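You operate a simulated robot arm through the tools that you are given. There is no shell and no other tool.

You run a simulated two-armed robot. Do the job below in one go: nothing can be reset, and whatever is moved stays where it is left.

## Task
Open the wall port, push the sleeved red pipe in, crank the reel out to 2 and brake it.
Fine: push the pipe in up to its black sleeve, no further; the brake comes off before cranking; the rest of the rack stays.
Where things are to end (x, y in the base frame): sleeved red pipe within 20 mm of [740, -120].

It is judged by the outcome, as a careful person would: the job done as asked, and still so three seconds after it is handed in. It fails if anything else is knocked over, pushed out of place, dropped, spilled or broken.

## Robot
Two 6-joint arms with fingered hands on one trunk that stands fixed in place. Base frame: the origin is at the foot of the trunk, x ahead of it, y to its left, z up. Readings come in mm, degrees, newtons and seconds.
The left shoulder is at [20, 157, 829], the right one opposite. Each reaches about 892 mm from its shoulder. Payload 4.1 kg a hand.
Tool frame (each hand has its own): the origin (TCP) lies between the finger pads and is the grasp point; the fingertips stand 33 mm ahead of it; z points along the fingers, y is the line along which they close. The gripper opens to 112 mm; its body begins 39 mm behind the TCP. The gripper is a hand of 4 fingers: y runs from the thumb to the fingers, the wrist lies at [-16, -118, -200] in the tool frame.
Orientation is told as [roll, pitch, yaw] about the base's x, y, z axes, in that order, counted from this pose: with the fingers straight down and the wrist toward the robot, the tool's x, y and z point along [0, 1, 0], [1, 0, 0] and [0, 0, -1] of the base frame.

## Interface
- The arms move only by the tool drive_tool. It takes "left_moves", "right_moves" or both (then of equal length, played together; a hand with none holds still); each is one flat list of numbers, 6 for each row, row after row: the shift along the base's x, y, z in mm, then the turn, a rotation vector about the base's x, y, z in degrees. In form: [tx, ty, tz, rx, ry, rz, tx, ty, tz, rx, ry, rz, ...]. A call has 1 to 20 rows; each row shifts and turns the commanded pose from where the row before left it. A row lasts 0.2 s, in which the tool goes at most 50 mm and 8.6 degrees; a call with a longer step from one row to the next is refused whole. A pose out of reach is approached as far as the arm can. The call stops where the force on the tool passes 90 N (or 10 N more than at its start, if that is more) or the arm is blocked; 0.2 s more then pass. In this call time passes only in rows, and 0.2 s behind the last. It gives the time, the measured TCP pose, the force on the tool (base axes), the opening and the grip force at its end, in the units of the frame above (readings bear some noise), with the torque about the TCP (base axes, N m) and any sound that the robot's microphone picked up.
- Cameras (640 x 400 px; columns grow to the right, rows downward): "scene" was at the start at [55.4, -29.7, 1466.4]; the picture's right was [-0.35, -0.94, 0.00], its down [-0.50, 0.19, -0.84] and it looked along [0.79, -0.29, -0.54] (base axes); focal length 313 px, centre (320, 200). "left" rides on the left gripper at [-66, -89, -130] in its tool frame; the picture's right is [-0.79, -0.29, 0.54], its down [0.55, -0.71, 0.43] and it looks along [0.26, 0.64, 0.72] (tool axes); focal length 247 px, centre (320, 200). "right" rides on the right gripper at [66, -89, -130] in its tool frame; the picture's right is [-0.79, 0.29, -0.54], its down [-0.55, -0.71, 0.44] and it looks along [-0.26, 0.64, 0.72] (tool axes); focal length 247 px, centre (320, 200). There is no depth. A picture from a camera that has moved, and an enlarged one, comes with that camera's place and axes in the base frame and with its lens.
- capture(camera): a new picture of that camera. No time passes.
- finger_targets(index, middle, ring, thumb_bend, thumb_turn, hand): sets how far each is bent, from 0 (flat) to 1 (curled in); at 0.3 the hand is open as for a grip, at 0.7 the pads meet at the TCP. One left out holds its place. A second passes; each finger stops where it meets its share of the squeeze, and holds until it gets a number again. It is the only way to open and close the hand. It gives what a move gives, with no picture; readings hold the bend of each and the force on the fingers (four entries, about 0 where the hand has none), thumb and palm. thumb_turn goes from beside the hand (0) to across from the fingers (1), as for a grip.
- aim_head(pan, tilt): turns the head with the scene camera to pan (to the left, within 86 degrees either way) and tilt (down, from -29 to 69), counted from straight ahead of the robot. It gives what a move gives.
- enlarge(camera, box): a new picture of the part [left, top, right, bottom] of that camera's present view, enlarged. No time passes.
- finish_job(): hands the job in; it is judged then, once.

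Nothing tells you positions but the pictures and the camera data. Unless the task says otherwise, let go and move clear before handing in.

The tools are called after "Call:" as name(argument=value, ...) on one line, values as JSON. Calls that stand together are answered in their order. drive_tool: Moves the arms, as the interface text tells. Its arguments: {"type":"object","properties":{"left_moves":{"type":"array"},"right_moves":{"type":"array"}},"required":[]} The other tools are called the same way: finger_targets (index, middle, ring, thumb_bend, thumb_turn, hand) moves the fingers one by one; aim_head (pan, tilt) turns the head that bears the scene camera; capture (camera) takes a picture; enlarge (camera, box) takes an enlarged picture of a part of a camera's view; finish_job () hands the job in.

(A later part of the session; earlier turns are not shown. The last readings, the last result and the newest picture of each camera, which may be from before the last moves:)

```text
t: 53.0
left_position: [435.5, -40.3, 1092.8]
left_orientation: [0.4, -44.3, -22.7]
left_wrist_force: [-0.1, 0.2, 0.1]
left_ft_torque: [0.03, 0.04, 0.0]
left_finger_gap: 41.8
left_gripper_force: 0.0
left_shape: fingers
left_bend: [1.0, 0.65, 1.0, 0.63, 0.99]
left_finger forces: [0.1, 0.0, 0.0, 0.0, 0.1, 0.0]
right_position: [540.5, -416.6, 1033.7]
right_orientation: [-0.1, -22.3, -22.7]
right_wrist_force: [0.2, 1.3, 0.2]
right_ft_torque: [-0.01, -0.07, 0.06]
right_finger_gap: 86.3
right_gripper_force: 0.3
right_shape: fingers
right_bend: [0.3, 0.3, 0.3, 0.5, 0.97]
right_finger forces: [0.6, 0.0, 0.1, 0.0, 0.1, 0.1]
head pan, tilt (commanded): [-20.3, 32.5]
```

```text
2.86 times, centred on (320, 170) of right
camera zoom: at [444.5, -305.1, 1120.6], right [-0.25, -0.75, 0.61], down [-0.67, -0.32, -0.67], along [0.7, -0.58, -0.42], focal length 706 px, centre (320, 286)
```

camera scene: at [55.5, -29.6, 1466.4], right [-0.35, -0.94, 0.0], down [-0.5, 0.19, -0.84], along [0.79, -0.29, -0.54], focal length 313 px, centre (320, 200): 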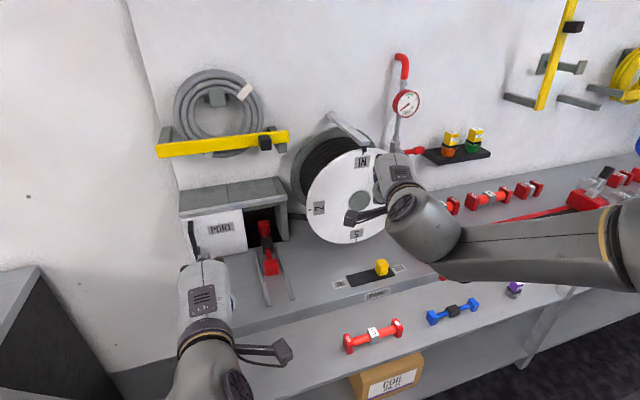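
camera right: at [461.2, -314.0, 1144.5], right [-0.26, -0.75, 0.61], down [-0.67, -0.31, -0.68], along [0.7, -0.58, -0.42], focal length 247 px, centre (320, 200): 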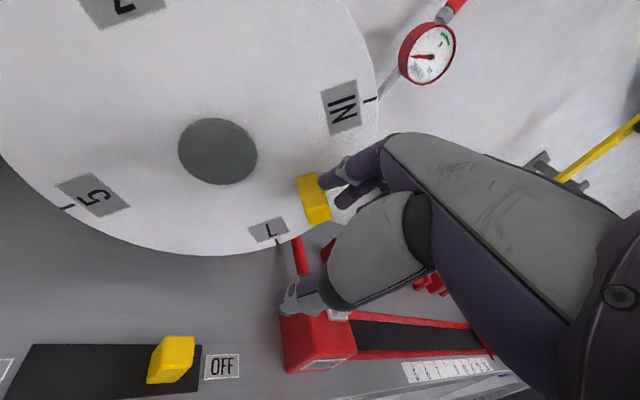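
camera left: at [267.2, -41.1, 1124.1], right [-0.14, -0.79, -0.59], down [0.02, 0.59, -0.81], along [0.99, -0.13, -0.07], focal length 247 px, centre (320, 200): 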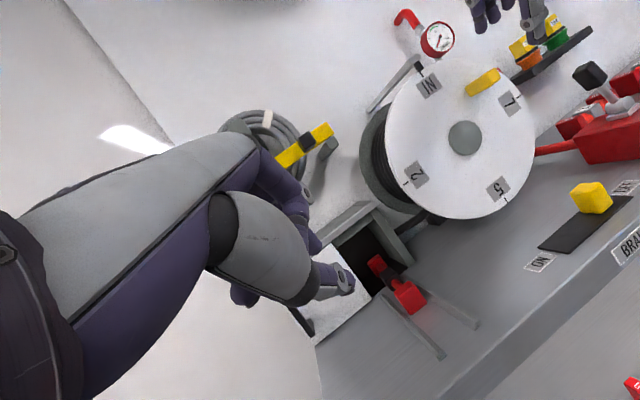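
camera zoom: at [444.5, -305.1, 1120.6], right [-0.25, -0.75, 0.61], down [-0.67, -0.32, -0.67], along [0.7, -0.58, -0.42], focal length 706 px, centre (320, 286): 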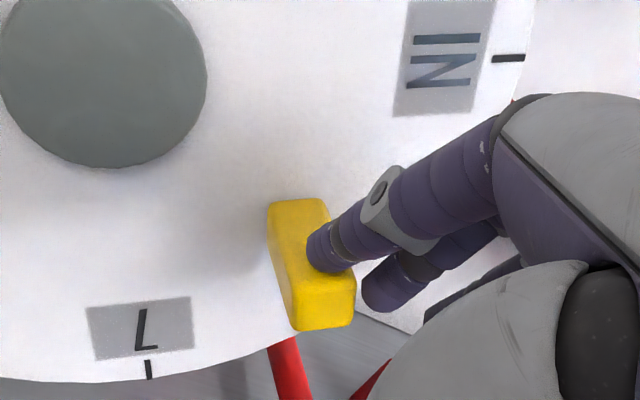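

About 55° turned so far and 35° to go. Continuing down with a slight leftward follow.

Call:
drive_tool(right_moves=[0, 0, -7, 0, 0, 0, 0, 1, -7, 0, 0, 0, 0, 2, -7, 0, 0, 0, 0, 2, -6, 0, 0, 0])

Call:
enlarge(camera="left", box=[380, 20, 620, 220])

Call:
enlarge(camera="right", box=[240, 100, 400, 240])

```text
t: 54.0
left_position: [435.8, -39.6, 1093.5]
left_orientation: [0.4, -44.4, -22.8]
left_wrist_force: [0.0, 0.3, -0.4]
left_ft_torque: [-0.01, 0.01, -0.02]
left_finger_gap: 41.6
left_gripper_force: 0.0
left_shape: fingers
left_bend: [1.0, 0.65, 1.0, 0.63, 0.99]
left_finger forces: [0.0, 0.0, 0.0, 0.1, 0.0, 0.1]
right_position: [540.9, -411.0, 1006.2]
right_orientation: [0.1, -22.5, -22.8]
right_wrist_force: [0.2, 0.8, 1.3]
right_ft_torque: [-0.01, -0.08, 0.11]
right_finger_gap: 86.3
right_gripper_force: 0.4
right_shape: fingers
right_bend: [0.3, 0.3, 0.3, 0.5, 0.97]
right_finger forces: [1.5, 0.0, 0.0, 0.0, 0.1, 0.0]
head pan, tilt (commanded): [-20.3, 32.5]
```

```text
2.00 times, centred on (500, 120) of left
camera zoom: at [267.3, -41.1, 1124.0], right [-0.14, -0.8, -0.59], down [0.02, 0.59, -0.81], along [0.99, -0.13, -0.07], focal length 494 px, centre (-40, 360)
```

zoom: 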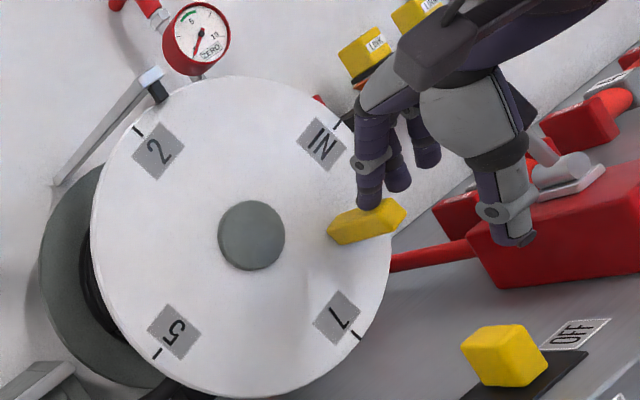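

```text
2.86 times, centred on (320, 170) of right
camera zoom: at [444.9, -300.2, 1092.8], right [-0.25, -0.75, 0.61], down [-0.67, -0.32, -0.67], along [0.7, -0.58, -0.42], focal length 706 px, centre (320, 286)
```

zoom: 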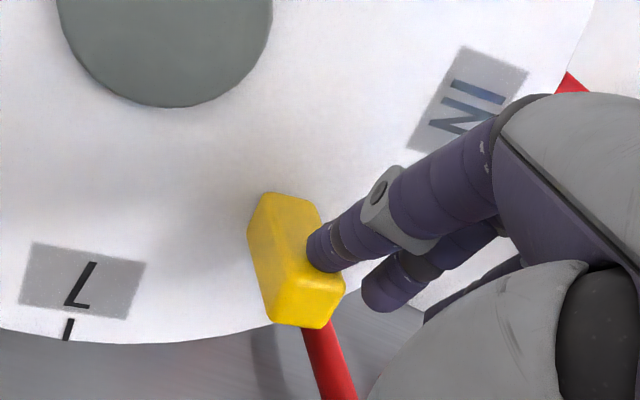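

About 76° turned, 14° remaining. Small final steps with leftward follow.

Call:
drive_tool(right_moves=[0, 3, -5, 0, 0, 0, 0, 3, -5, 0, 0, 0, 0, 2, -4, 0, 0, 0])

Call:
enlarge(camera="left", box=[380, 20, 620, 220])

Call:
enlarge(camera="right", box=[240, 100, 400, 240])

```text
t: 54.8
left_position: [435.9, -41.2, 1093.2]
left_orientation: [0.4, -44.3, -22.8]
left_wrist_force: [0.4, 0.2, 0.2]
left_ft_torque: [0.01, -0.02, -0.01]
left_finger_gap: 41.9
left_gripper_force: 0.0
left_shape: fingers
left_bend: [1.0, 0.65, 1.0, 0.63, 0.99]
left_finger forces: [0.0, 0.0, 0.0, 0.0, 0.1, 0.0]
right_position: [540.0, -404.0, 993.7]
right_orientation: [-0.1, -22.4, -22.8]
right_wrist_force: [1.2, 0.0, 1.5]
right_ft_torque: [0.0, -0.07, 0.02]
right_finger_gap: 87.2
right_gripper_force: 0.6
right_shape: fingers
right_bend: [0.29, 0.3, 0.3, 0.5, 0.97]
right_finger forces: [1.3, 0.1, 0.0, 0.1, 0.1, 0.1]
head pan, tilt (commanded): [-20.3, 32.5]
```

```text
2.00 times, centred on (500, 120) of left
camera zoom: at [267.3, -41.1, 1124.0], right [-0.14, -0.8, -0.59], down [0.02, 0.59, -0.81], along [0.99, -0.13, -0.07], focal length 494 px, centre (-40, 360)
```

zoom: 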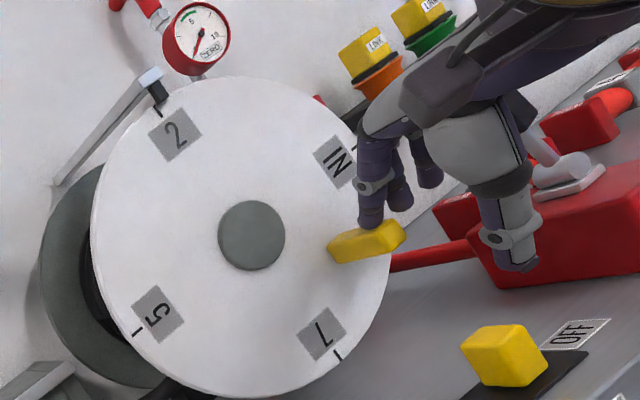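

```text
2.86 times, centred on (320, 170) of right
camera zoom: at [444.5, -291.9, 1079.3], right [-0.25, -0.75, 0.61], down [-0.67, -0.32, -0.67], along [0.7, -0.58, -0.42], focal length 706 px, centre (320, 286)
```

zoom: 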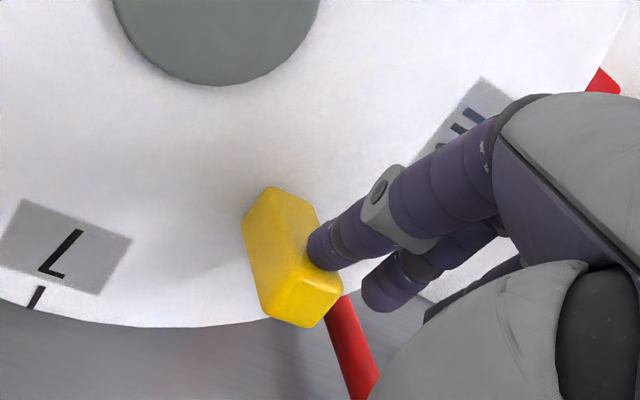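

The reel reads roughly 87°. Let me zoom on the pointer and the "2" tick to judge the remaining offset.

Call:
enlarge(camera="left", box=[430, 45, 490, 95])

Call:
enlarge(camera="scene", box=[330, 130, 400, 190])

```text
8.00 times, centred on (460, 70) of left
camera zoom: at [267.3, -41.1, 1124.0], right [-0.14, -0.8, -0.59], down [0.02, 0.59, -0.81], along [0.99, -0.13, -0.07], focal length 1976 px, centre (-800, 1240)
```

zoom: 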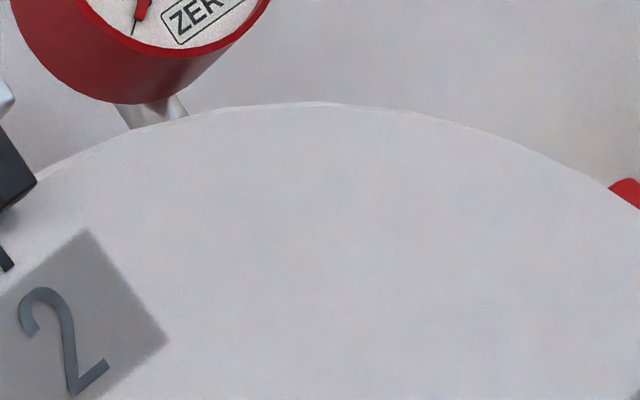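

```text
6.67 times, centred on (365, 160) of scene
camera zoom: at [55.4, -29.6, 1466.4], right [-0.35, -0.94, 0.0], down [-0.5, 0.19, -0.84], along [0.79, -0.29, -0.54], focal length 2087 px, centre (20, 467)
```

zoom: 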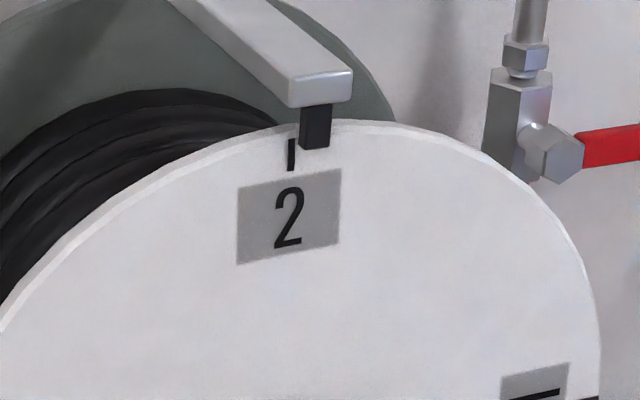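

The "2" tick is still about 4° short of the pointer (≈6 mm at the handle). A small final nudge.

Call:
drive_tool(right_moves=[0, 2, -2.5, 0, 0, 0, 0, 2, -2.5, 0, 0, 0])

Call:
enlarge(camera="scene", box=[330, 130, 400, 190])

Call:
enlarge(camera="left", box=[380, 20, 620, 220])

```text
t: 55.4
left_position: [435.5, -40.9, 1093.7]
left_orientation: [0.3, -44.4, -22.7]
left_wrist_force: [-0.4, -0.6, -0.9]
left_ft_torque: [0.02, 0.0, 0.03]
left_finger_gap: 41.9
left_gripper_force: 0.0
left_shape: fingers
left_bend: [1.0, 0.65, 1.0, 0.63, 0.99]
left_finger forces: [0.0, 0.1, 0.0, 0.0, 0.1, 0.1]
right_position: [540.8, -399.2, 989.0]
right_orientation: [0.0, -22.4, -22.7]
right_wrist_force: [-0.4, -0.5, 1.4]
right_ft_torque: [-0.06, -0.06, -0.04]
right_finger_gap: 87.2
right_gripper_force: 0.5
right_shape: fingers
right_bend: [0.29, 0.3, 0.3, 0.5, 0.97]
right_finger forces: [1.1, 0.0, 0.0, 0.0, 0.0, 0.0]
head pan, tilt (commanded): [-20.3, 32.5]
```

```text
6.67 times, centred on (365, 160) of scene
camera zoom: at [55.4, -29.7, 1466.4], right [-0.35, -0.94, 0.0], down [-0.5, 0.19, -0.84], along [0.79, -0.29, -0.54], focal length 2087 px, centre (20, 467)
```

zoom: 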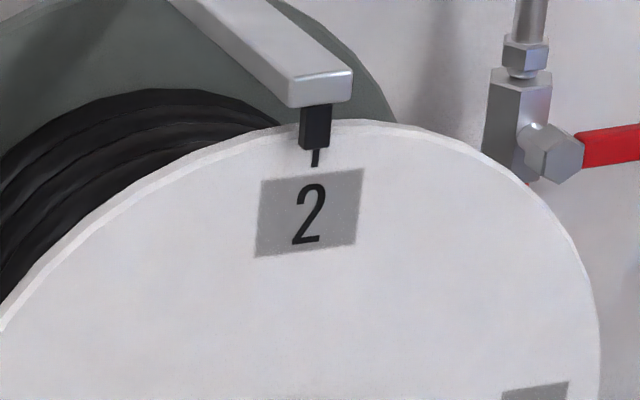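

```text
2.00 times, centred on (500, 120) of left
camera zoom: at [267.3, -41.1, 1124.0], right [-0.14, -0.8, -0.59], down [0.02, 0.59, -0.81], along [0.99, -0.13, -0.07], focal length 494 px, centre (-40, 360)
```

zoom: 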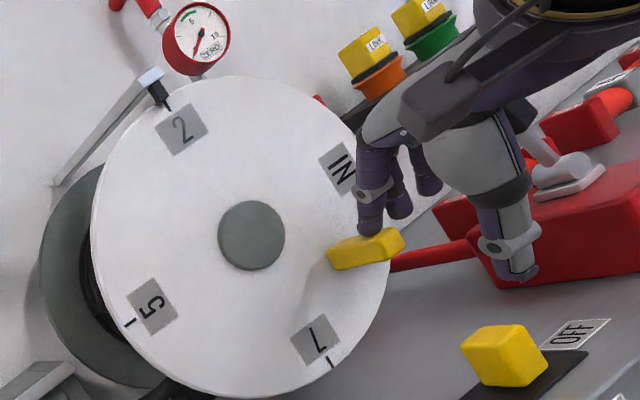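

The "2" tick now lines up with the pointer. I'll lift the finger off along the contact normal and back away, then confirm the reel stays.

Call:
drive_tool(right_moves=[0, -3, 4, 0, 0, 0, 0, -4, 8, 0, 0, 0, -8, -2, 12, 0, 0, 0, -20, 0, 10, 0, 0, 0, -20, 0, 5, 0, 0, 0, -15, -4, 0, 0, 0, 0])

Call:
enlarge(camera="scene", box=[330, 130, 400, 190])

Call:
capture(camera="left")

Call:
capture(camera="right")

```text
t: 56.8
left_position: [436.7, -41.0, 1094.1]
left_orientation: [0.3, -44.2, -22.7]
left_wrist_force: [1.2, -0.9, -0.4]
left_ft_torque: [0.0, -0.01, -0.03]
left_finger_gap: 41.7
left_gripper_force: 0.1
left_shape: fingers
left_bend: [1.0, 0.65, 1.0, 0.63, 0.99]
left_finger forces: [0.0, 0.0, 0.0, 0.0, 0.0, 0.0]
right_position: [478.4, -412.7, 1027.7]
right_orientation: [-0.2, -22.2, -23.0]
right_wrist_force: [-0.6, -0.8, 0.0]
right_ft_torque: [0.03, -0.01, -0.03]
right_finger_gap: 86.1
right_gripper_force: 0.2
right_shape: fingers
right_bend: [0.3, 0.3, 0.3, 0.5, 0.97]
right_finger forces: [0.1, 0.0, 0.0, 0.0, 0.1, 0.0]
head pan, tilt (commanded): [-20.3, 32.5]
```

```text
6.67 times, centred on (365, 160) of scene
camera zoom: at [55.6, -29.8, 1466.4], right [-0.35, -0.94, 0.0], down [-0.5, 0.19, -0.84], along [0.79, -0.29, -0.54], focal length 2087 px, centre (20, 467)
```

zoom: 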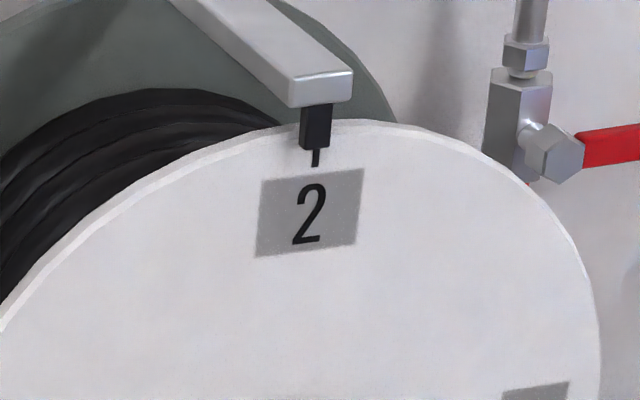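

```text
taken
camera left: at [267.5, -41.2, 1123.9], right [-0.14, -0.8, -0.59], down [0.02, 0.59, -0.81], along [0.99, -0.13, -0.07], focal length 247 px, centre (320, 200)
```

left: 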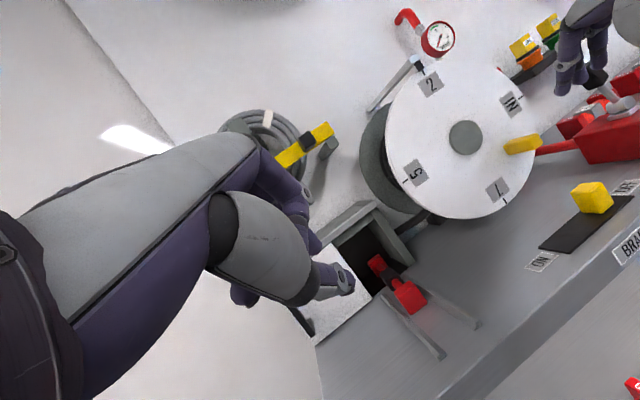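

```text
taken
camera right: at [383.0, -300.6, 1114.8], right [-0.25, -0.75, 0.61], down [-0.67, -0.32, -0.67], along [0.7, -0.58, -0.42], focal length 247 px, centre (320, 200)
```

right: 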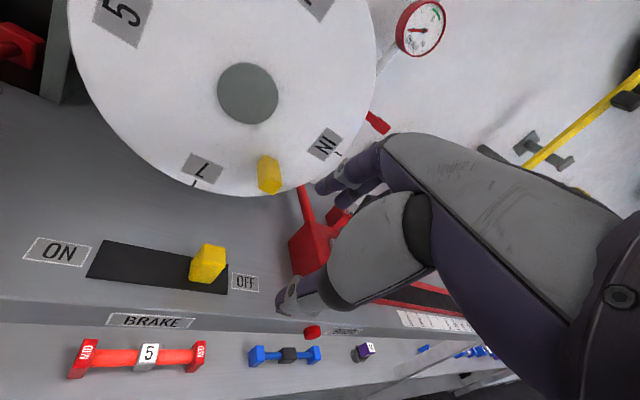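

The reel holds at 2. The brake knob is at about (551, -384), and the crank handle now sits just above and behind it, so I'll use the narrow pusher from the knob's right side and stay well forward of the crank.

Call:
finger_targets(hand="right", index=1.0, middle=0.65, ring=1.0, thumb_bend=0.3)

Call:
finger_targets(hand="right", thumb_bend=0.62)

Call:
drive_tool(right_moves=[8, -10, -10, 0, 0, 0, 8, -10, -15, 0, 0, 0, 8, -8, -15, 0, 0, 0])

Call:
capture(camera="right")

Call:
enlarge(camera="left", box=[440, 80, 640, 260])

Call:
enlarge(camera="scene", box=[300, 180, 480, 320])

```text
t: 57.8
left_position: [435.5, -39.8, 1093.9]
left_orientation: [0.4, -44.3, -22.7]
left_wrist_force: [-0.1, 0.9, 0.6]
left_ft_torque: [0.0, 0.01, 0.03]
left_finger_gap: 41.9
left_gripper_force: 0.0
left_shape: fingers
left_bend: [1.0, 0.65, 1.0, 0.63, 0.99]
left_finger forces: [0.0, 0.0, 0.1, 0.0, 0.1, 0.0]
right_position: [477.5, -412.5, 1028.4]
right_orientation: [-0.2, -22.3, -23.0]
right_wrist_force: [-0.1, -0.4, -1.0]
right_ft_torque: [0.02, -0.01, 0.01]
right_finger_gap: 53.1
right_gripper_force: 0.1
right_shape: fingers
right_bend: [1.0, 0.65, 1.0, 0.3, 0.97]
right_finger forces: [0.1, 0.1, 0.1, 0.0, 0.1, 0.1]
head pan, tilt (commanded): [-20.3, 32.5]
```

```text
t: 58.8
left_position: [436.0, -39.3, 1094.6]
left_orientation: [0.3, -44.2, -22.7]
left_wrist_force: [0.6, 0.1, 0.0]
left_ft_torque: [-0.01, 0.01, 0.01]
left_finger_gap: 41.7
left_gripper_force: 0.0
left_shape: fingers
left_bend: [1.0, 0.65, 1.0, 0.63, 0.99]
left_finger forces: [0.0, 0.0, 0.1, 0.1, 0.0, 0.1]
right_position: [477.5, -412.9, 1027.8]
right_orientation: [-0.1, -22.3, -23.0]
right_wrist_force: [-0.4, 0.3, 0.5]
right_ft_torque: [-0.02, 0.01, 0.01]
right_finger_gap: 42.3
right_gripper_force: 0.1
right_shape: fingers
right_bend: [1.0, 0.65, 1.0, 0.6, 0.97]
right_finger forces: [0.0, 0.1, 0.0, 0.1, 0.0, 0.1]
head pan, tilt (commanded): [-20.3, 32.5]
```

```text
t: 59.6
left_position: [436.7, -40.1, 1093.8]
left_orientation: [0.3, -44.4, -22.7]
left_wrist_force: [-0.3, -0.6, -0.1]
left_ft_torque: [-0.01, 0.03, 0.0]
left_finger_gap: 41.9
left_gripper_force: 0.0
left_shape: fingers
left_bend: [1.0, 0.65, 1.0, 0.63, 0.99]
left_finger forces: [0.0, 0.0, 0.1, 0.1, 0.0, 0.0]
right_position: [516.2, -420.0, 1006.0]
right_orientation: [-0.1, -22.2, -23.0]
right_wrist_force: [0.7, 0.1, 0.0]
right_ft_torque: [0.02, -0.02, 0.01]
right_finger_gap: 42.4
right_gripper_force: 0.2
right_shape: fingers
right_bend: [1.0, 0.65, 1.0, 0.6, 0.97]
right_finger forces: [0.0, 0.0, 0.0, 0.0, 0.1, 0.0]
right hand out of reach, approached as far as the arm can: row 1, 2, 3
head pan, tilt (commanded): [-20.3, 32.5]
```

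```text
taken
camera right: at [420.8, -307.1, 1091.9], right [-0.25, -0.75, 0.61], down [-0.67, -0.32, -0.67], along [0.7, -0.58, -0.42], focal length 247 px, centre (320, 200)
```

right: 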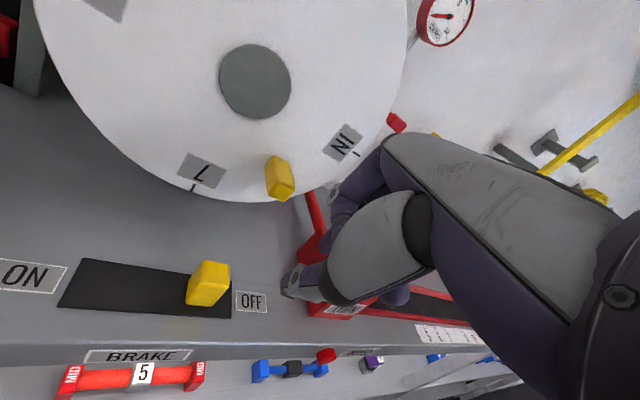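

```text
2.22 times, centred on (540, 170) of left
camera zoom: at [267.2, -41.1, 1124.0], right [-0.14, -0.8, -0.59], down [0.02, 0.59, -0.81], along [0.99, -0.13, -0.07], focal length 549 px, centre (-169, 267)
```

zoom: 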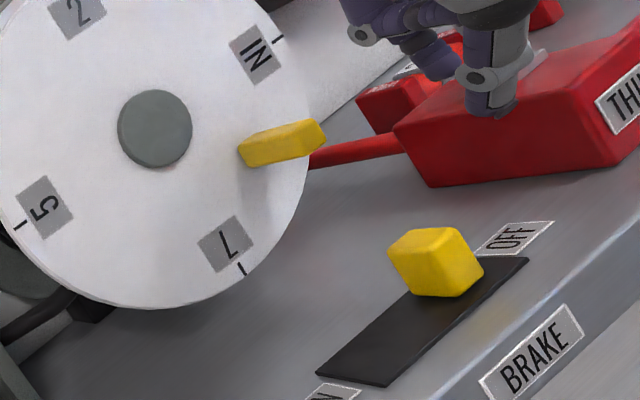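

```text
2.86 times, centred on (390, 250) of scene
camera zoom: at [55.2, -29.6, 1466.4], right [-0.35, -0.94, 0.0], down [-0.5, 0.19, -0.84], along [0.79, -0.29, -0.54], focal length 894 px, centre (120, 57)
```

zoom: 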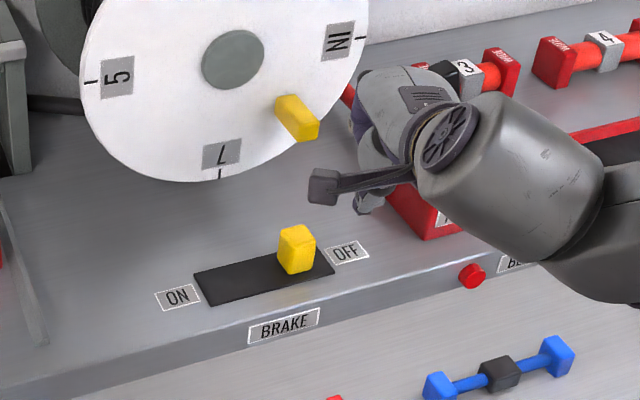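

The right arm can't get low enough on this side with that tilt. The left arm's tilted pose does reach across and keeps clear of the crank, so I'll retreat the right hand up and back and use the left hand to push the brake ON.

Call:
drive_tool(right_moves=[-22, 0, 20, 0, 0, 0, -22, 0, 25, 2.9, 6.8, 0, -22, 0, 30, 2.9, 6.8, 0, -22, 0, 30, 2.9, 6.8, 0, -22, 0, 30, 0, 0, 0, -22, 0, 30, 0, 0, 0, -22, 0, 30, 0, 0, 0, -22, 0, 30, 0, 0, 0, -15, 0, 20, 0, 0, 0, -10, 0, 15, 0, 0, 0])

Call:
capture(camera="scene")

Call:
capture(camera="right")

Call:
capture(camera="left")

```text
t: 61.8
left_position: [435.5, -39.7, 1093.1]
left_orientation: [0.4, -44.3, -22.8]
left_wrist_force: [-0.2, 0.1, 0.4]
left_ft_torque: [0.03, 0.02, 0.01]
left_finger_gap: 41.9
left_gripper_force: 0.0
left_shape: fingers
left_bend: [1.0, 0.65, 1.0, 0.63, 0.99]
left_finger forces: [0.0, 0.1, 0.0, 0.1, 0.0, 0.0]
right_position: [314.2, -420.7, 1264.9]
right_orientation: [-0.1, -0.2, -22.8]
right_wrist_force: [0.0, 0.6, 0.1]
right_ft_torque: [0.02, 0.01, -0.03]
right_finger_gap: 42.2
right_gripper_force: 0.2
right_shape: fingers
right_bend: [1.0, 0.65, 1.0, 0.6, 0.98]
right_finger forces: [0.0, 0.0, 0.1, 0.0, 0.0, 0.0]
head pan, tilt (commanded): [-20.3, 32.5]
```

```text
taken
camera scene: at [55.5, -29.7, 1466.4], right [-0.35, -0.94, 0.0], down [-0.5, 0.19, -0.84], along [0.79, -0.29, -0.54], focal length 313 px, centre (320, 200)
```

scene: 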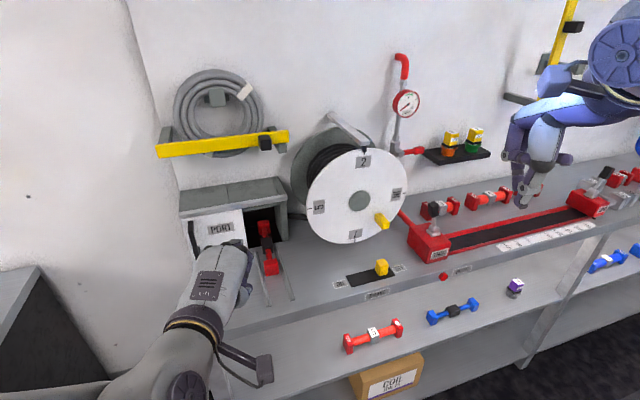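

```text
taken
camera right: at [257.9, -326.4, 1395.1], right [-0.05, -0.84, 0.54], down [-0.87, -0.23, -0.44], along [0.5, -0.49, -0.72], focal length 247 px, centre (320, 200)
```

right: 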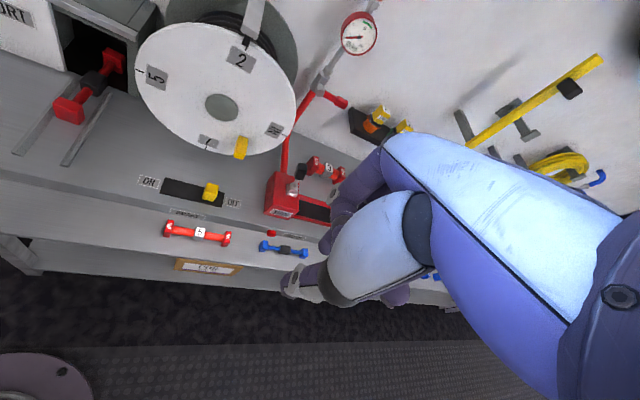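

```text
taken
camera left: at [267.5, -41.1, 1124.0], right [-0.14, -0.8, -0.59], down [0.02, 0.59, -0.81], along [0.99, -0.13, -0.07], focal length 247 px, centre (320, 200)
```

left: 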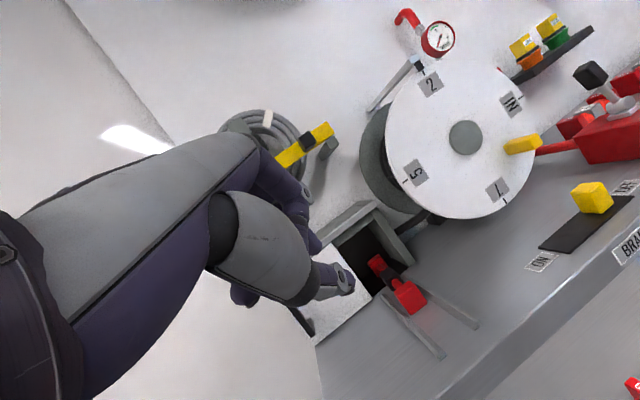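

The right hand is parked with a good overview. Now I'll bring the left hand forward and across in front of the reel, high above the brake.

Call:
drive_tool(left_moves=[25, -10, -8, 0, 0, 0, 25, -10, -8, 0, 0, 0, 22, -15, -8, 0, 0, 0, 0, -28, 0, 0, 0, 0, 0, -28, 0, 0, 0, 0, 0, -28, 0, 0, 0, 0, 0, -28, 0, 0, 0, 0, 0, -28, 0, 0, 0, 0])

Call:
capture(camera="scene")

Call:
capture(camera="right")

```text
t: 63.6
left_position: [496.4, -234.6, 1082.3]
left_orientation: [-0.1, -45.0, -23.9]
left_wrist_force: [0.0, 0.1, 0.7]
left_ft_torque: [0.0, -0.01, -0.02]
left_finger_gap: 41.7
left_gripper_force: 0.1
left_shape: fingers
left_bend: [1.0, 0.65, 1.0, 0.63, 0.99]
left_finger forces: [0.0, 0.1, 0.1, 0.1, 0.1, 0.1]
left hand out of reach, approached as far as the arm can: row 1, 2
right_position: [314.5, -421.6, 1264.8]
right_orientation: [0.0, -0.4, -22.7]
right_wrist_force: [-0.1, 0.2, -0.2]
right_ft_torque: [0.0, 0.0, -0.02]
right_finger_gap: 42.4
right_gripper_force: 0.1
right_shape: fingers
right_bend: [1.0, 0.65, 1.0, 0.6, 0.98]
right_finger forces: [0.0, 0.1, 0.1, 0.0, 0.0, 0.0]
head pan, tilt (commanded): [-20.3, 32.5]
```

```text
taken
camera scene: at [55.4, -29.3, 1466.4], right [-0.35, -0.94, 0.0], down [-0.5, 0.19, -0.84], along [0.79, -0.29, -0.54], focal length 313 px, centre (320, 200)
```

scene: 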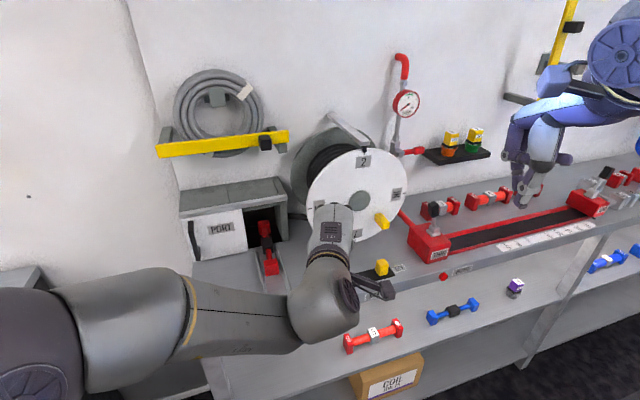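

```text
taken
camera right: at [258.2, -326.1, 1395.1], right [-0.05, -0.84, 0.54], down [-0.87, -0.23, -0.44], along [0.5, -0.49, -0.72], focal length 247 px, centre (320, 200)
```

right: 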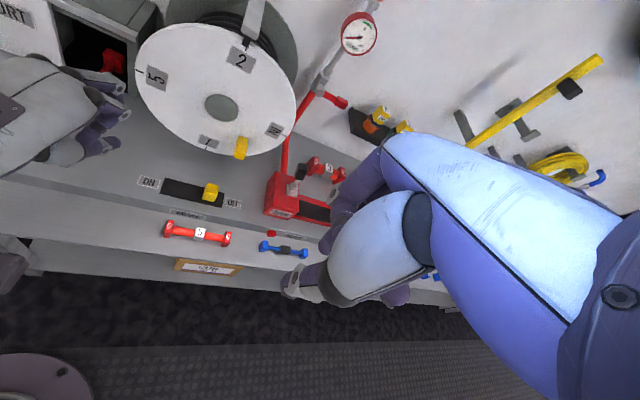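

Tracking fine. Continuing across to the right of the brake knob, staying high.

Call:
drive_tool(left_moves=[3, -27, -4, 0, 0, 0, 3, -27, -4, 0, 0, 0, 3, -27, -4, 0, 0, 0, 3, -27, -4, 0, 0, 0, 3, -27, -4, 0, 0, 0, 3, -27, -4, 0, 0, 0, 3, -27, -4, 0, 0, 0])

Call:
capture(camera="scene")

Call:
capture(camera="right")

Call:
capture(camera="left")

```text
t: 65.2
left_position: [516.5, -424.3, 1054.1]
left_orientation: [-0.1, -45.1, -23.9]
left_wrist_force: [-0.2, -0.6, 0.1]
left_ft_torque: [0.02, 0.03, -0.04]
left_finger_gap: 41.6
left_gripper_force: 0.1
left_shape: fingers
left_bend: [1.0, 0.65, 1.0, 0.63, 0.99]
left_finger forces: [0.1, 0.0, 0.0, 0.0, 0.0, 0.1]
right_position: [314.9, -421.1, 1265.9]
right_orientation: [0.1, -0.3, -22.8]
right_wrist_force: [-1.1, -0.2, -0.8]
right_ft_torque: [-0.01, -0.05, 0.0]
right_finger_gap: 42.1
right_gripper_force: 0.0
right_shape: fingers
right_bend: [1.0, 0.65, 1.0, 0.6, 0.98]
right_finger forces: [0.0, 0.0, 0.0, 0.1, 0.1, 0.0]
head pan, tilt (commanded): [-20.3, 32.5]
```

```text
taken
camera scene: at [55.4, -29.3, 1466.4], right [-0.35, -0.94, 0.0], down [-0.5, 0.19, -0.84], along [0.79, -0.29, -0.54], focal length 313 px, centre (320, 200)
```

scene: 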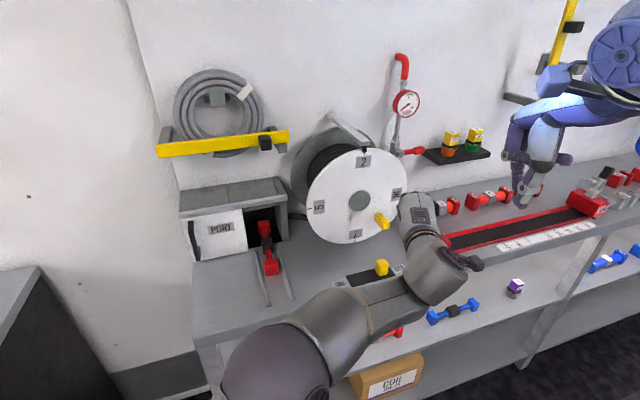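

```text
taken
camera right: at [258.2, -326.1, 1395.1], right [-0.05, -0.84, 0.54], down [-0.87, -0.23, -0.44], along [0.5, -0.49, -0.72], focal length 247 px, centre (320, 200)
```

right: 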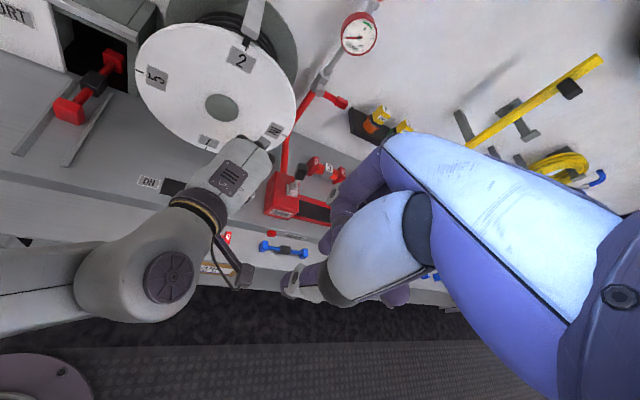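

```text
taken
camera left: at [347.3, -420.2, 1083.3], right [-0.16, -0.8, -0.58], down [0.05, 0.58, -0.81], along [0.99, -0.16, -0.05], focal length 247 px, centre (320, 200)
```

left: 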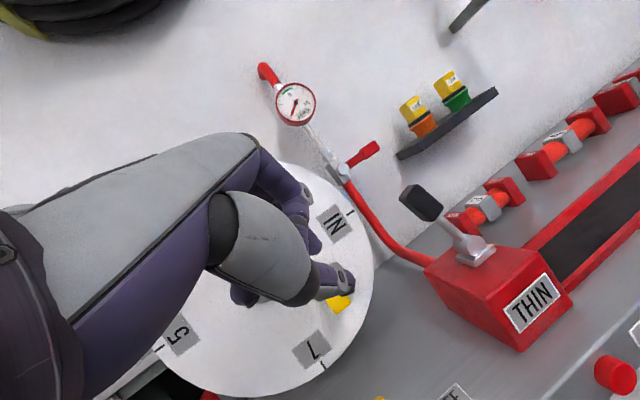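

The left hand is right of the brake and well clear of the crank. Lowering it beside the knob's right face.

Call:
drive_tool(left_moves=[2, -2, -28, 0, 0, 0, 2, -2, -28, 0, 0, 0, 2, -1, -28, 0, 0, 0, 2, 0, -28, 0, 0, 0, 2, 0, -26, 0, 0, 0])

Call:
enlarge(camera="scene", box=[310, 180, 490, 320])

Call:
enlarge(camera="right", box=[120, 80, 320, 260])

Call:
capture(camera="left")

```text
t: 66.4
left_position: [528.7, -430.2, 915.3]
left_orientation: [-0.1, -45.0, -23.9]
left_wrist_force: [-0.4, 0.2, -0.3]
left_ft_torque: [-0.02, 0.02, 0.01]
left_finger_gap: 41.7
left_gripper_force: 0.2
left_shape: fingers
left_bend: [1.0, 0.65, 1.0, 0.63, 0.99]
left_finger forces: [0.0, 0.1, 0.0, 0.0, 0.0, 0.0]
right_position: [315.1, -421.4, 1266.0]
right_orientation: [0.1, -0.2, -22.8]
right_wrist_force: [0.2, -0.1, -0.1]
right_ft_torque: [0.01, -0.05, 0.01]
right_finger_gap: 42.4
right_gripper_force: 0.1
right_shape: fingers
right_bend: [1.0, 0.65, 1.0, 0.6, 0.98]
right_finger forces: [0.0, 0.1, 0.1, 0.0, 0.0, 0.1]
head pan, tilt (commanded): [-20.3, 32.5]
```

```text
2.86 times, centred on (400, 250) of scene
camera zoom: at [55.3, -29.6, 1466.4], right [-0.35, -0.94, 0.0], down [-0.5, 0.19, -0.84], along [0.79, -0.29, -0.54], focal length 894 px, centre (91, 57)
```

zoom: 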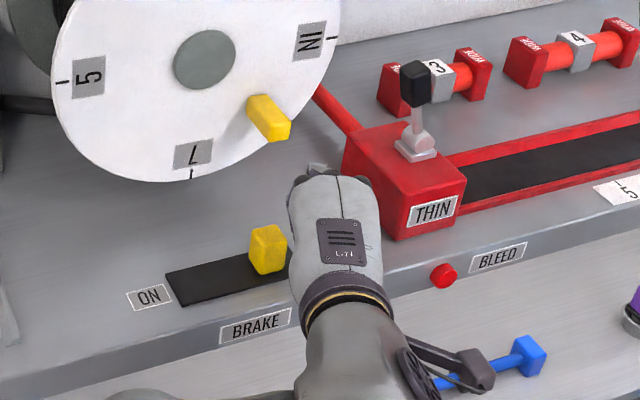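

```text
2.22 times, centred on (220, 170) of right
camera zoom: at [258.0, -326.4, 1395.0], right [-0.05, -0.84, 0.54], down [-0.87, -0.23, -0.44], along [0.5, -0.49, -0.72], focal length 549 px, centre (542, 267)
```

zoom: 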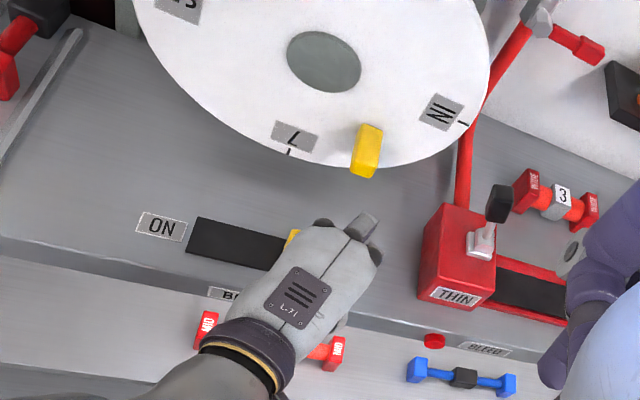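

```text
taken
camera left: at [359.9, -425.3, 944.2], right [-0.16, -0.8, -0.58], down [0.05, 0.58, -0.81], along [0.99, -0.16, -0.05], focal length 247 px, centre (320, 200)
```

left: 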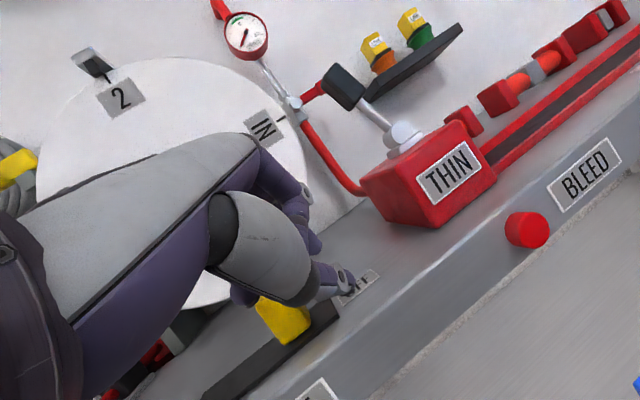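

Ready on the knob's right side with clearance to the crank. Pushing left toward ON in small steps.

Call:
drive_tool(left_moves=[0, 8, 0, 0, 0, 0, 0, 8, 0, 0, 0, 0, 0, 8, 0, 0, 0, 0, 0, 8, 0, 0, 0, 0, 0, 8, 0, 0, 0, 0, 0, 8, 0, 0, 0, 0])

Call:
enlarge(camera="scene", box=[300, 180, 480, 320])

Call:
capture(camera="left")

```text
t: 67.8
left_position: [526.8, -379.8, 916.3]
left_orientation: [0.0, -45.1, -24.1]
left_wrist_force: [-0.1, -1.6, 1.7]
left_ft_torque: [-0.01, -0.07, -0.01]
left_finger_gap: 42.0
left_gripper_force: 1.3
left_shape: fingers
left_bend: [1.0, 0.64, 1.0, 0.63, 0.99]
left_finger forces: [0.0, 1.6, 0.0, 0.1, 0.0, 0.1]
right_position: [315.1, -422.1, 1264.6]
right_orientation: [0.2, -0.3, -22.9]
right_wrist_force: [0.1, -0.1, -0.6]
right_ft_torque: [0.03, 0.01, 0.0]
right_finger_gap: 42.3
right_gripper_force: 0.2
right_shape: fingers
right_bend: [1.0, 0.65, 1.0, 0.6, 0.98]
right_finger forces: [0.0, 0.0, 0.0, 0.0, 0.1, 0.0]
head pan, tilt (commanded): [-20.3, 32.5]
```

```text
2.86 times, centred on (390, 250) of scene
camera zoom: at [55.3, -29.8, 1466.4], right [-0.35, -0.94, 0.0], down [-0.5, 0.19, -0.84], along [0.79, -0.29, -0.54], focal length 894 px, centre (120, 57)
```

zoom: 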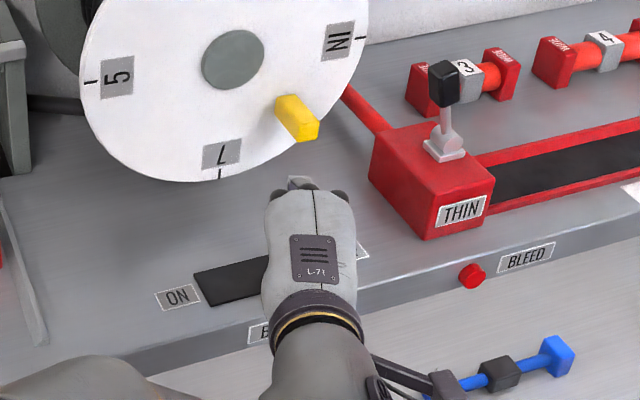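

```text
taken
camera left: at [358.2, -376.0, 945.0], right [-0.16, -0.8, -0.58], down [0.05, 0.58, -0.81], along [0.99, -0.16, -0.05], focal length 247 px, centre (320, 200)
```

left: 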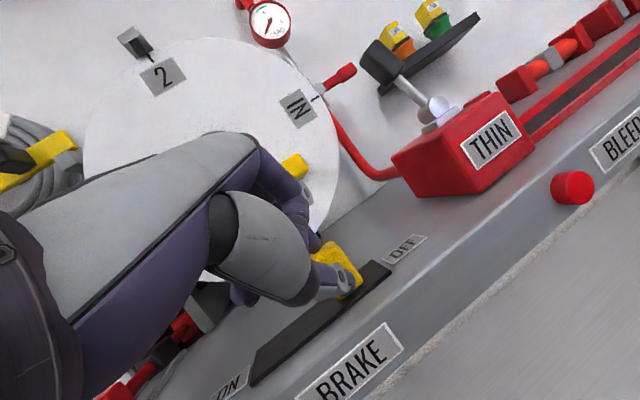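

The knob doesn't seem to have moved, and a small upward force suggests a finger rides on top of it. Let me zoom in.

Call:
enlarge(camera="left", box=[250, 200, 430, 350])

Call:
enlarge(camera="right", box=[130, 100, 300, 240])

Call:
enlarge(camera="scene", box=[330, 220, 430, 300])

```text
2.67 times, centred on (340, 275) of left
camera zoom: at [358.2, -376.0, 945.0], right [-0.16, -0.8, -0.58], down [0.05, 0.58, -0.81], along [0.99, -0.16, -0.05], focal length 659 px, centre (267, 0)
```

zoom: 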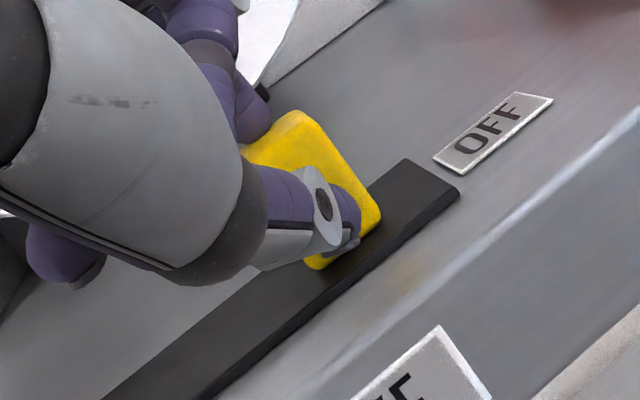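

```text
2.86 times, centred on (215, 170) of right
camera zoom: at [258.1, -326.6, 1395.0], right [-0.05, -0.84, 0.54], down [-0.87, -0.23, -0.44], along [0.5, -0.49, -0.72], focal length 706 px, centre (620, 286)
```

zoom: 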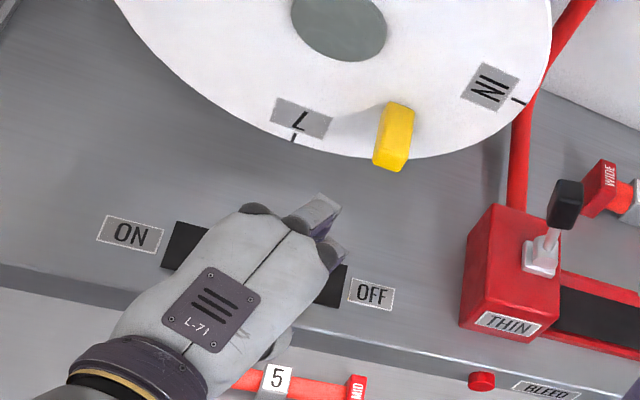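

```text
5.00 times, centred on (380, 260) of scene
camera zoom: at [55.3, -29.8, 1466.4], right [-0.35, -0.94, 0.0], down [-0.5, 0.19, -0.84], along [0.79, -0.29, -0.54], focal length 1565 px, centre (20, -100)
```

zoom: 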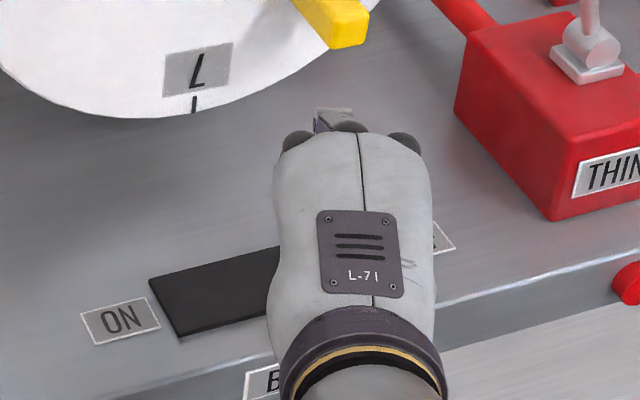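

The middle finger slid onto the top of the knob while the thumb is in front of it; the knob itself hasn't moved. I'll lift, go back right, raise the finger a bit and use the lower thumb as the pusher, 12 mm further in.

Call:
drive_tool(left_moves=[0, 0, 12, 0, 0, 0, 0, -5, 16, 0, 0, 0, 0, -15, 8, 0, 0, 0, 0, -15, 0, 0, 0, 0, 0, -15, 0, 0, 0, 0])

Call:
finger_targets(hand="left", middle=0.55)

Call:
capture(camera="left")

Call:
enlarge(camera="right", box=[130, 100, 300, 240])

```text
t: 69.0
left_position: [527.8, -429.8, 950.9]
left_orientation: [-0.1, -45.1, -23.9]
left_wrist_force: [-0.2, 0.3, -1.1]
left_ft_torque: [0.01, 0.0, -0.01]
left_finger_gap: 41.8
left_gripper_force: 0.0
left_shape: fingers
left_bend: [1.0, 0.65, 1.0, 0.63, 0.99]
left_finger forces: [0.0, 0.0, 0.0, 0.0, 0.0, 0.1]
right_position: [315.9, -420.8, 1265.1]
right_orientation: [0.2, -0.3, -22.8]
right_wrist_force: [0.8, 0.5, -0.5]
right_ft_torque: [0.02, -0.03, 0.01]
right_finger_gap: 42.3
right_gripper_force: 0.1
right_shape: fingers
right_bend: [1.0, 0.65, 1.0, 0.6, 0.98]
right_finger forces: [0.0, 0.0, 0.0, 0.0, 0.1, 0.0]
head pan, tilt (commanded): [-20.3, 32.5]
```

```text
t: 70.0
left_position: [528.3, -430.1, 951.8]
left_orientation: [-0.1, -45.1, -23.9]
left_wrist_force: [-1.2, 0.0, -0.4]
left_ft_torque: [0.02, -0.04, 0.0]
left_finger_gap: 42.0
left_gripper_force: 0.1
left_shape: fingers
left_bend: [1.0, 0.55, 1.0, 0.63, 0.99]
left_finger forces: [0.1, 0.1, 0.0, 0.1, 0.1, 0.0]
right_position: [315.9, -422.1, 1264.2]
right_orientation: [0.1, -0.3, -22.9]
right_wrist_force: [0.2, 0.4, 0.3]
right_ft_torque: [-0.03, -0.02, 0.01]
right_finger_gap: 42.3
right_gripper_force: 0.1
right_shape: fingers
right_bend: [1.0, 0.65, 1.0, 0.6, 0.98]
right_finger forces: [0.1, 0.0, 0.0, 0.0, 0.0, 0.0]
head pan, tilt (commanded): [-20.3, 32.5]
```

```text
taken
camera left: at [358.9, -426.5, 980.5], right [-0.16, -0.8, -0.58], down [0.05, 0.58, -0.81], along [0.99, -0.16, -0.05], focal length 247 px, centre (320, 200)
```

left: 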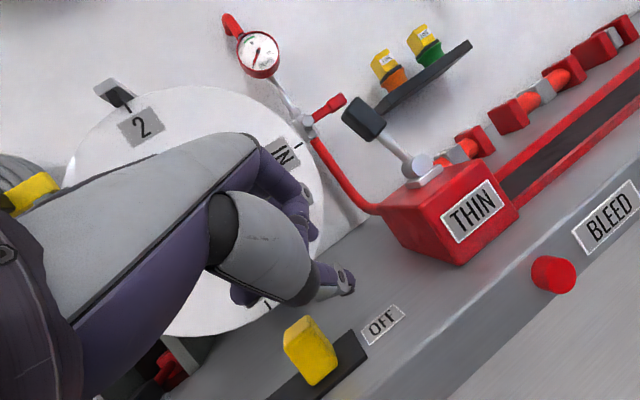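

```text
2.86 times, centred on (215, 170) of right
camera zoom: at [258.2, -326.5, 1395.0], right [-0.05, -0.84, 0.54], down [-0.87, -0.23, -0.44], along [0.5, -0.49, -0.72], focal length 706 px, centre (620, 286)
```

zoom: 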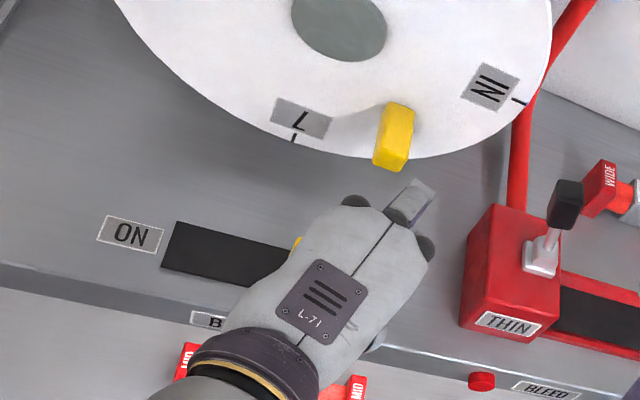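

Knob is clearly seen at OFF. I'll advance 9 mm and lower so the thumb sits beside the knob's right face, then check before pushing.

Call:
drive_tool(left_moves=[3, 0, -10, 0, 0, 0, 3, 0, -10, 0, 0, 0, 3, 0, -9, 0, 0, 0])

Call:
enlarge(camera="left", box=[220, 200, 440, 400])

Call:
enlarge(camera="right", box=[130, 100, 300, 240])

```text
t: 70.8
left_position: [536.3, -430.6, 921.1]
left_orientation: [0.0, -45.1, -23.9]
left_wrist_force: [-0.3, -1.7, -1.0]
left_ft_torque: [-0.04, -0.01, 0.01]
left_finger_gap: 41.7
left_gripper_force: 0.1
left_shape: fingers
left_bend: [1.0, 0.55, 1.0, 0.63, 0.99]
left_finger forces: [0.0, 0.0, 0.0, 0.0, 0.0, 0.1]
right_position: [315.1, -420.9, 1265.4]
right_orientation: [0.1, -0.4, -22.9]
right_wrist_force: [-0.5, 0.3, 0.0]
right_ft_torque: [0.03, 0.03, 0.0]
right_finger_gap: 42.3
right_gripper_force: 0.0
right_shape: fingers
right_bend: [1.0, 0.65, 1.0, 0.6, 0.98]
right_finger forces: [0.1, 0.0, 0.1, 0.0, 0.0, 0.1]
head pan, tilt (commanded): [-20.3, 32.5]
```

```text
2.00 times, centred on (330, 300) of left
camera zoom: at [367.4, -426.3, 950.7], right [-0.16, -0.8, -0.58], down [0.05, 0.58, -0.81], along [0.99, -0.16, -0.05], focal length 494 px, centre (300, 0)
```

zoom: 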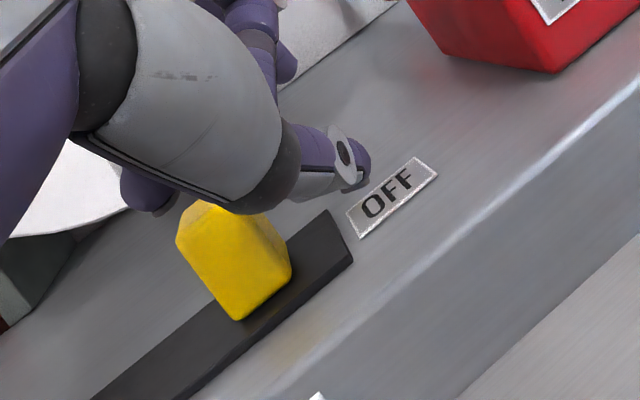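

```text
2.86 times, centred on (215, 170) of right
camera zoom: at [258.1, -326.4, 1395.0], right [-0.05, -0.84, 0.54], down [-0.87, -0.23, -0.44], along [0.5, -0.49, -0.72], focal length 706 px, centre (620, 286)
```

zoom: 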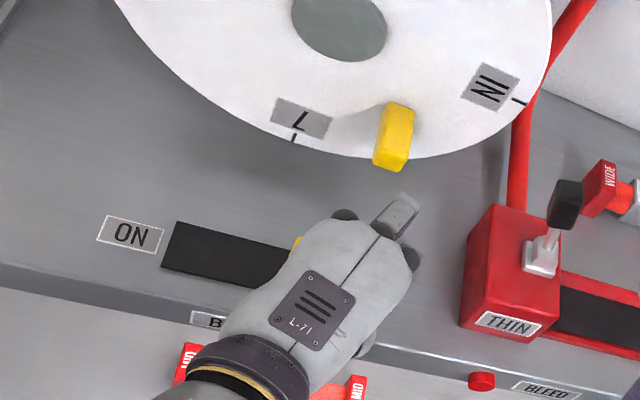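

The thumb is low beside the (tapered) knob but slightly forward; I'll advance 8 mm more, then push left.

Call:
drive_tool(left_moves=[4, 0, -1, 0, 0, 0, 4, 0, -1, 0, 0, 0, 0, 7, 0, 0, 0, 0, 0, 7, 0, 0, 0, 0, 0, 7, 0, 0, 0, 0, 0, 7, 0, 0, 0, 0])

Call:
enlarge(camera="left", box=[220, 200, 440, 400])

Call:
enlarge(camera="right", box=[130, 100, 300, 240])

```text
t: 72.2
left_position: [544.0, -403.6, 921.2]
left_orientation: [-0.1, -45.1, -24.1]
left_wrist_force: [-0.1, -1.7, -0.3]
left_ft_torque: [-0.04, 0.01, 0.02]
left_finger_gap: 41.6
left_gripper_force: 1.3
left_shape: fingers
left_bend: [1.0, 0.55, 1.0, 0.63, 0.99]
left_finger forces: [0.0, 0.0, 0.0, 0.0, 1.8, 0.0]
right_position: [314.8, -423.1, 1264.4]
right_orientation: [0.1, -0.3, -23.0]
right_wrist_force: [0.3, 0.2, 0.3]
right_ft_torque: [0.0, 0.01, 0.0]
right_finger_gap: 42.4
right_gripper_force: 0.0
right_shape: fingers
right_bend: [1.0, 0.65, 1.0, 0.6, 0.98]
right_finger forces: [0.1, 0.0, 0.0, 0.0, 0.1, 0.1]
head pan, tilt (commanded): [-20.3, 32.5]
```

```text
2.00 times, centred on (330, 300) of left
camera zoom: at [374.8, -399.3, 949.8], right [-0.16, -0.8, -0.58], down [0.05, 0.58, -0.81], along [0.99, -0.16, -0.05], focal length 494 px, centre (300, 0)
```

zoom: 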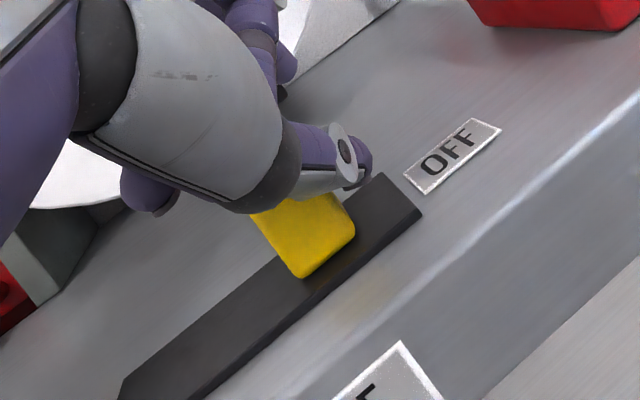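

```text
2.86 times, centred on (215, 170) of right
camera zoom: at [258.1, -326.6, 1395.0], right [-0.05, -0.84, 0.54], down [-0.87, -0.23, -0.44], along [0.5, -0.49, -0.72], focal length 706 px, centre (620, 286)
```

zoom: 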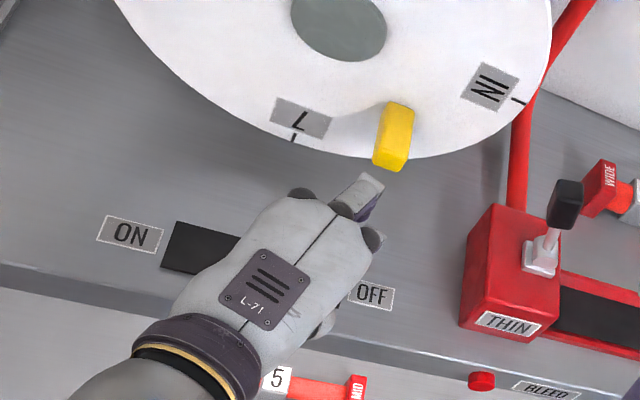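

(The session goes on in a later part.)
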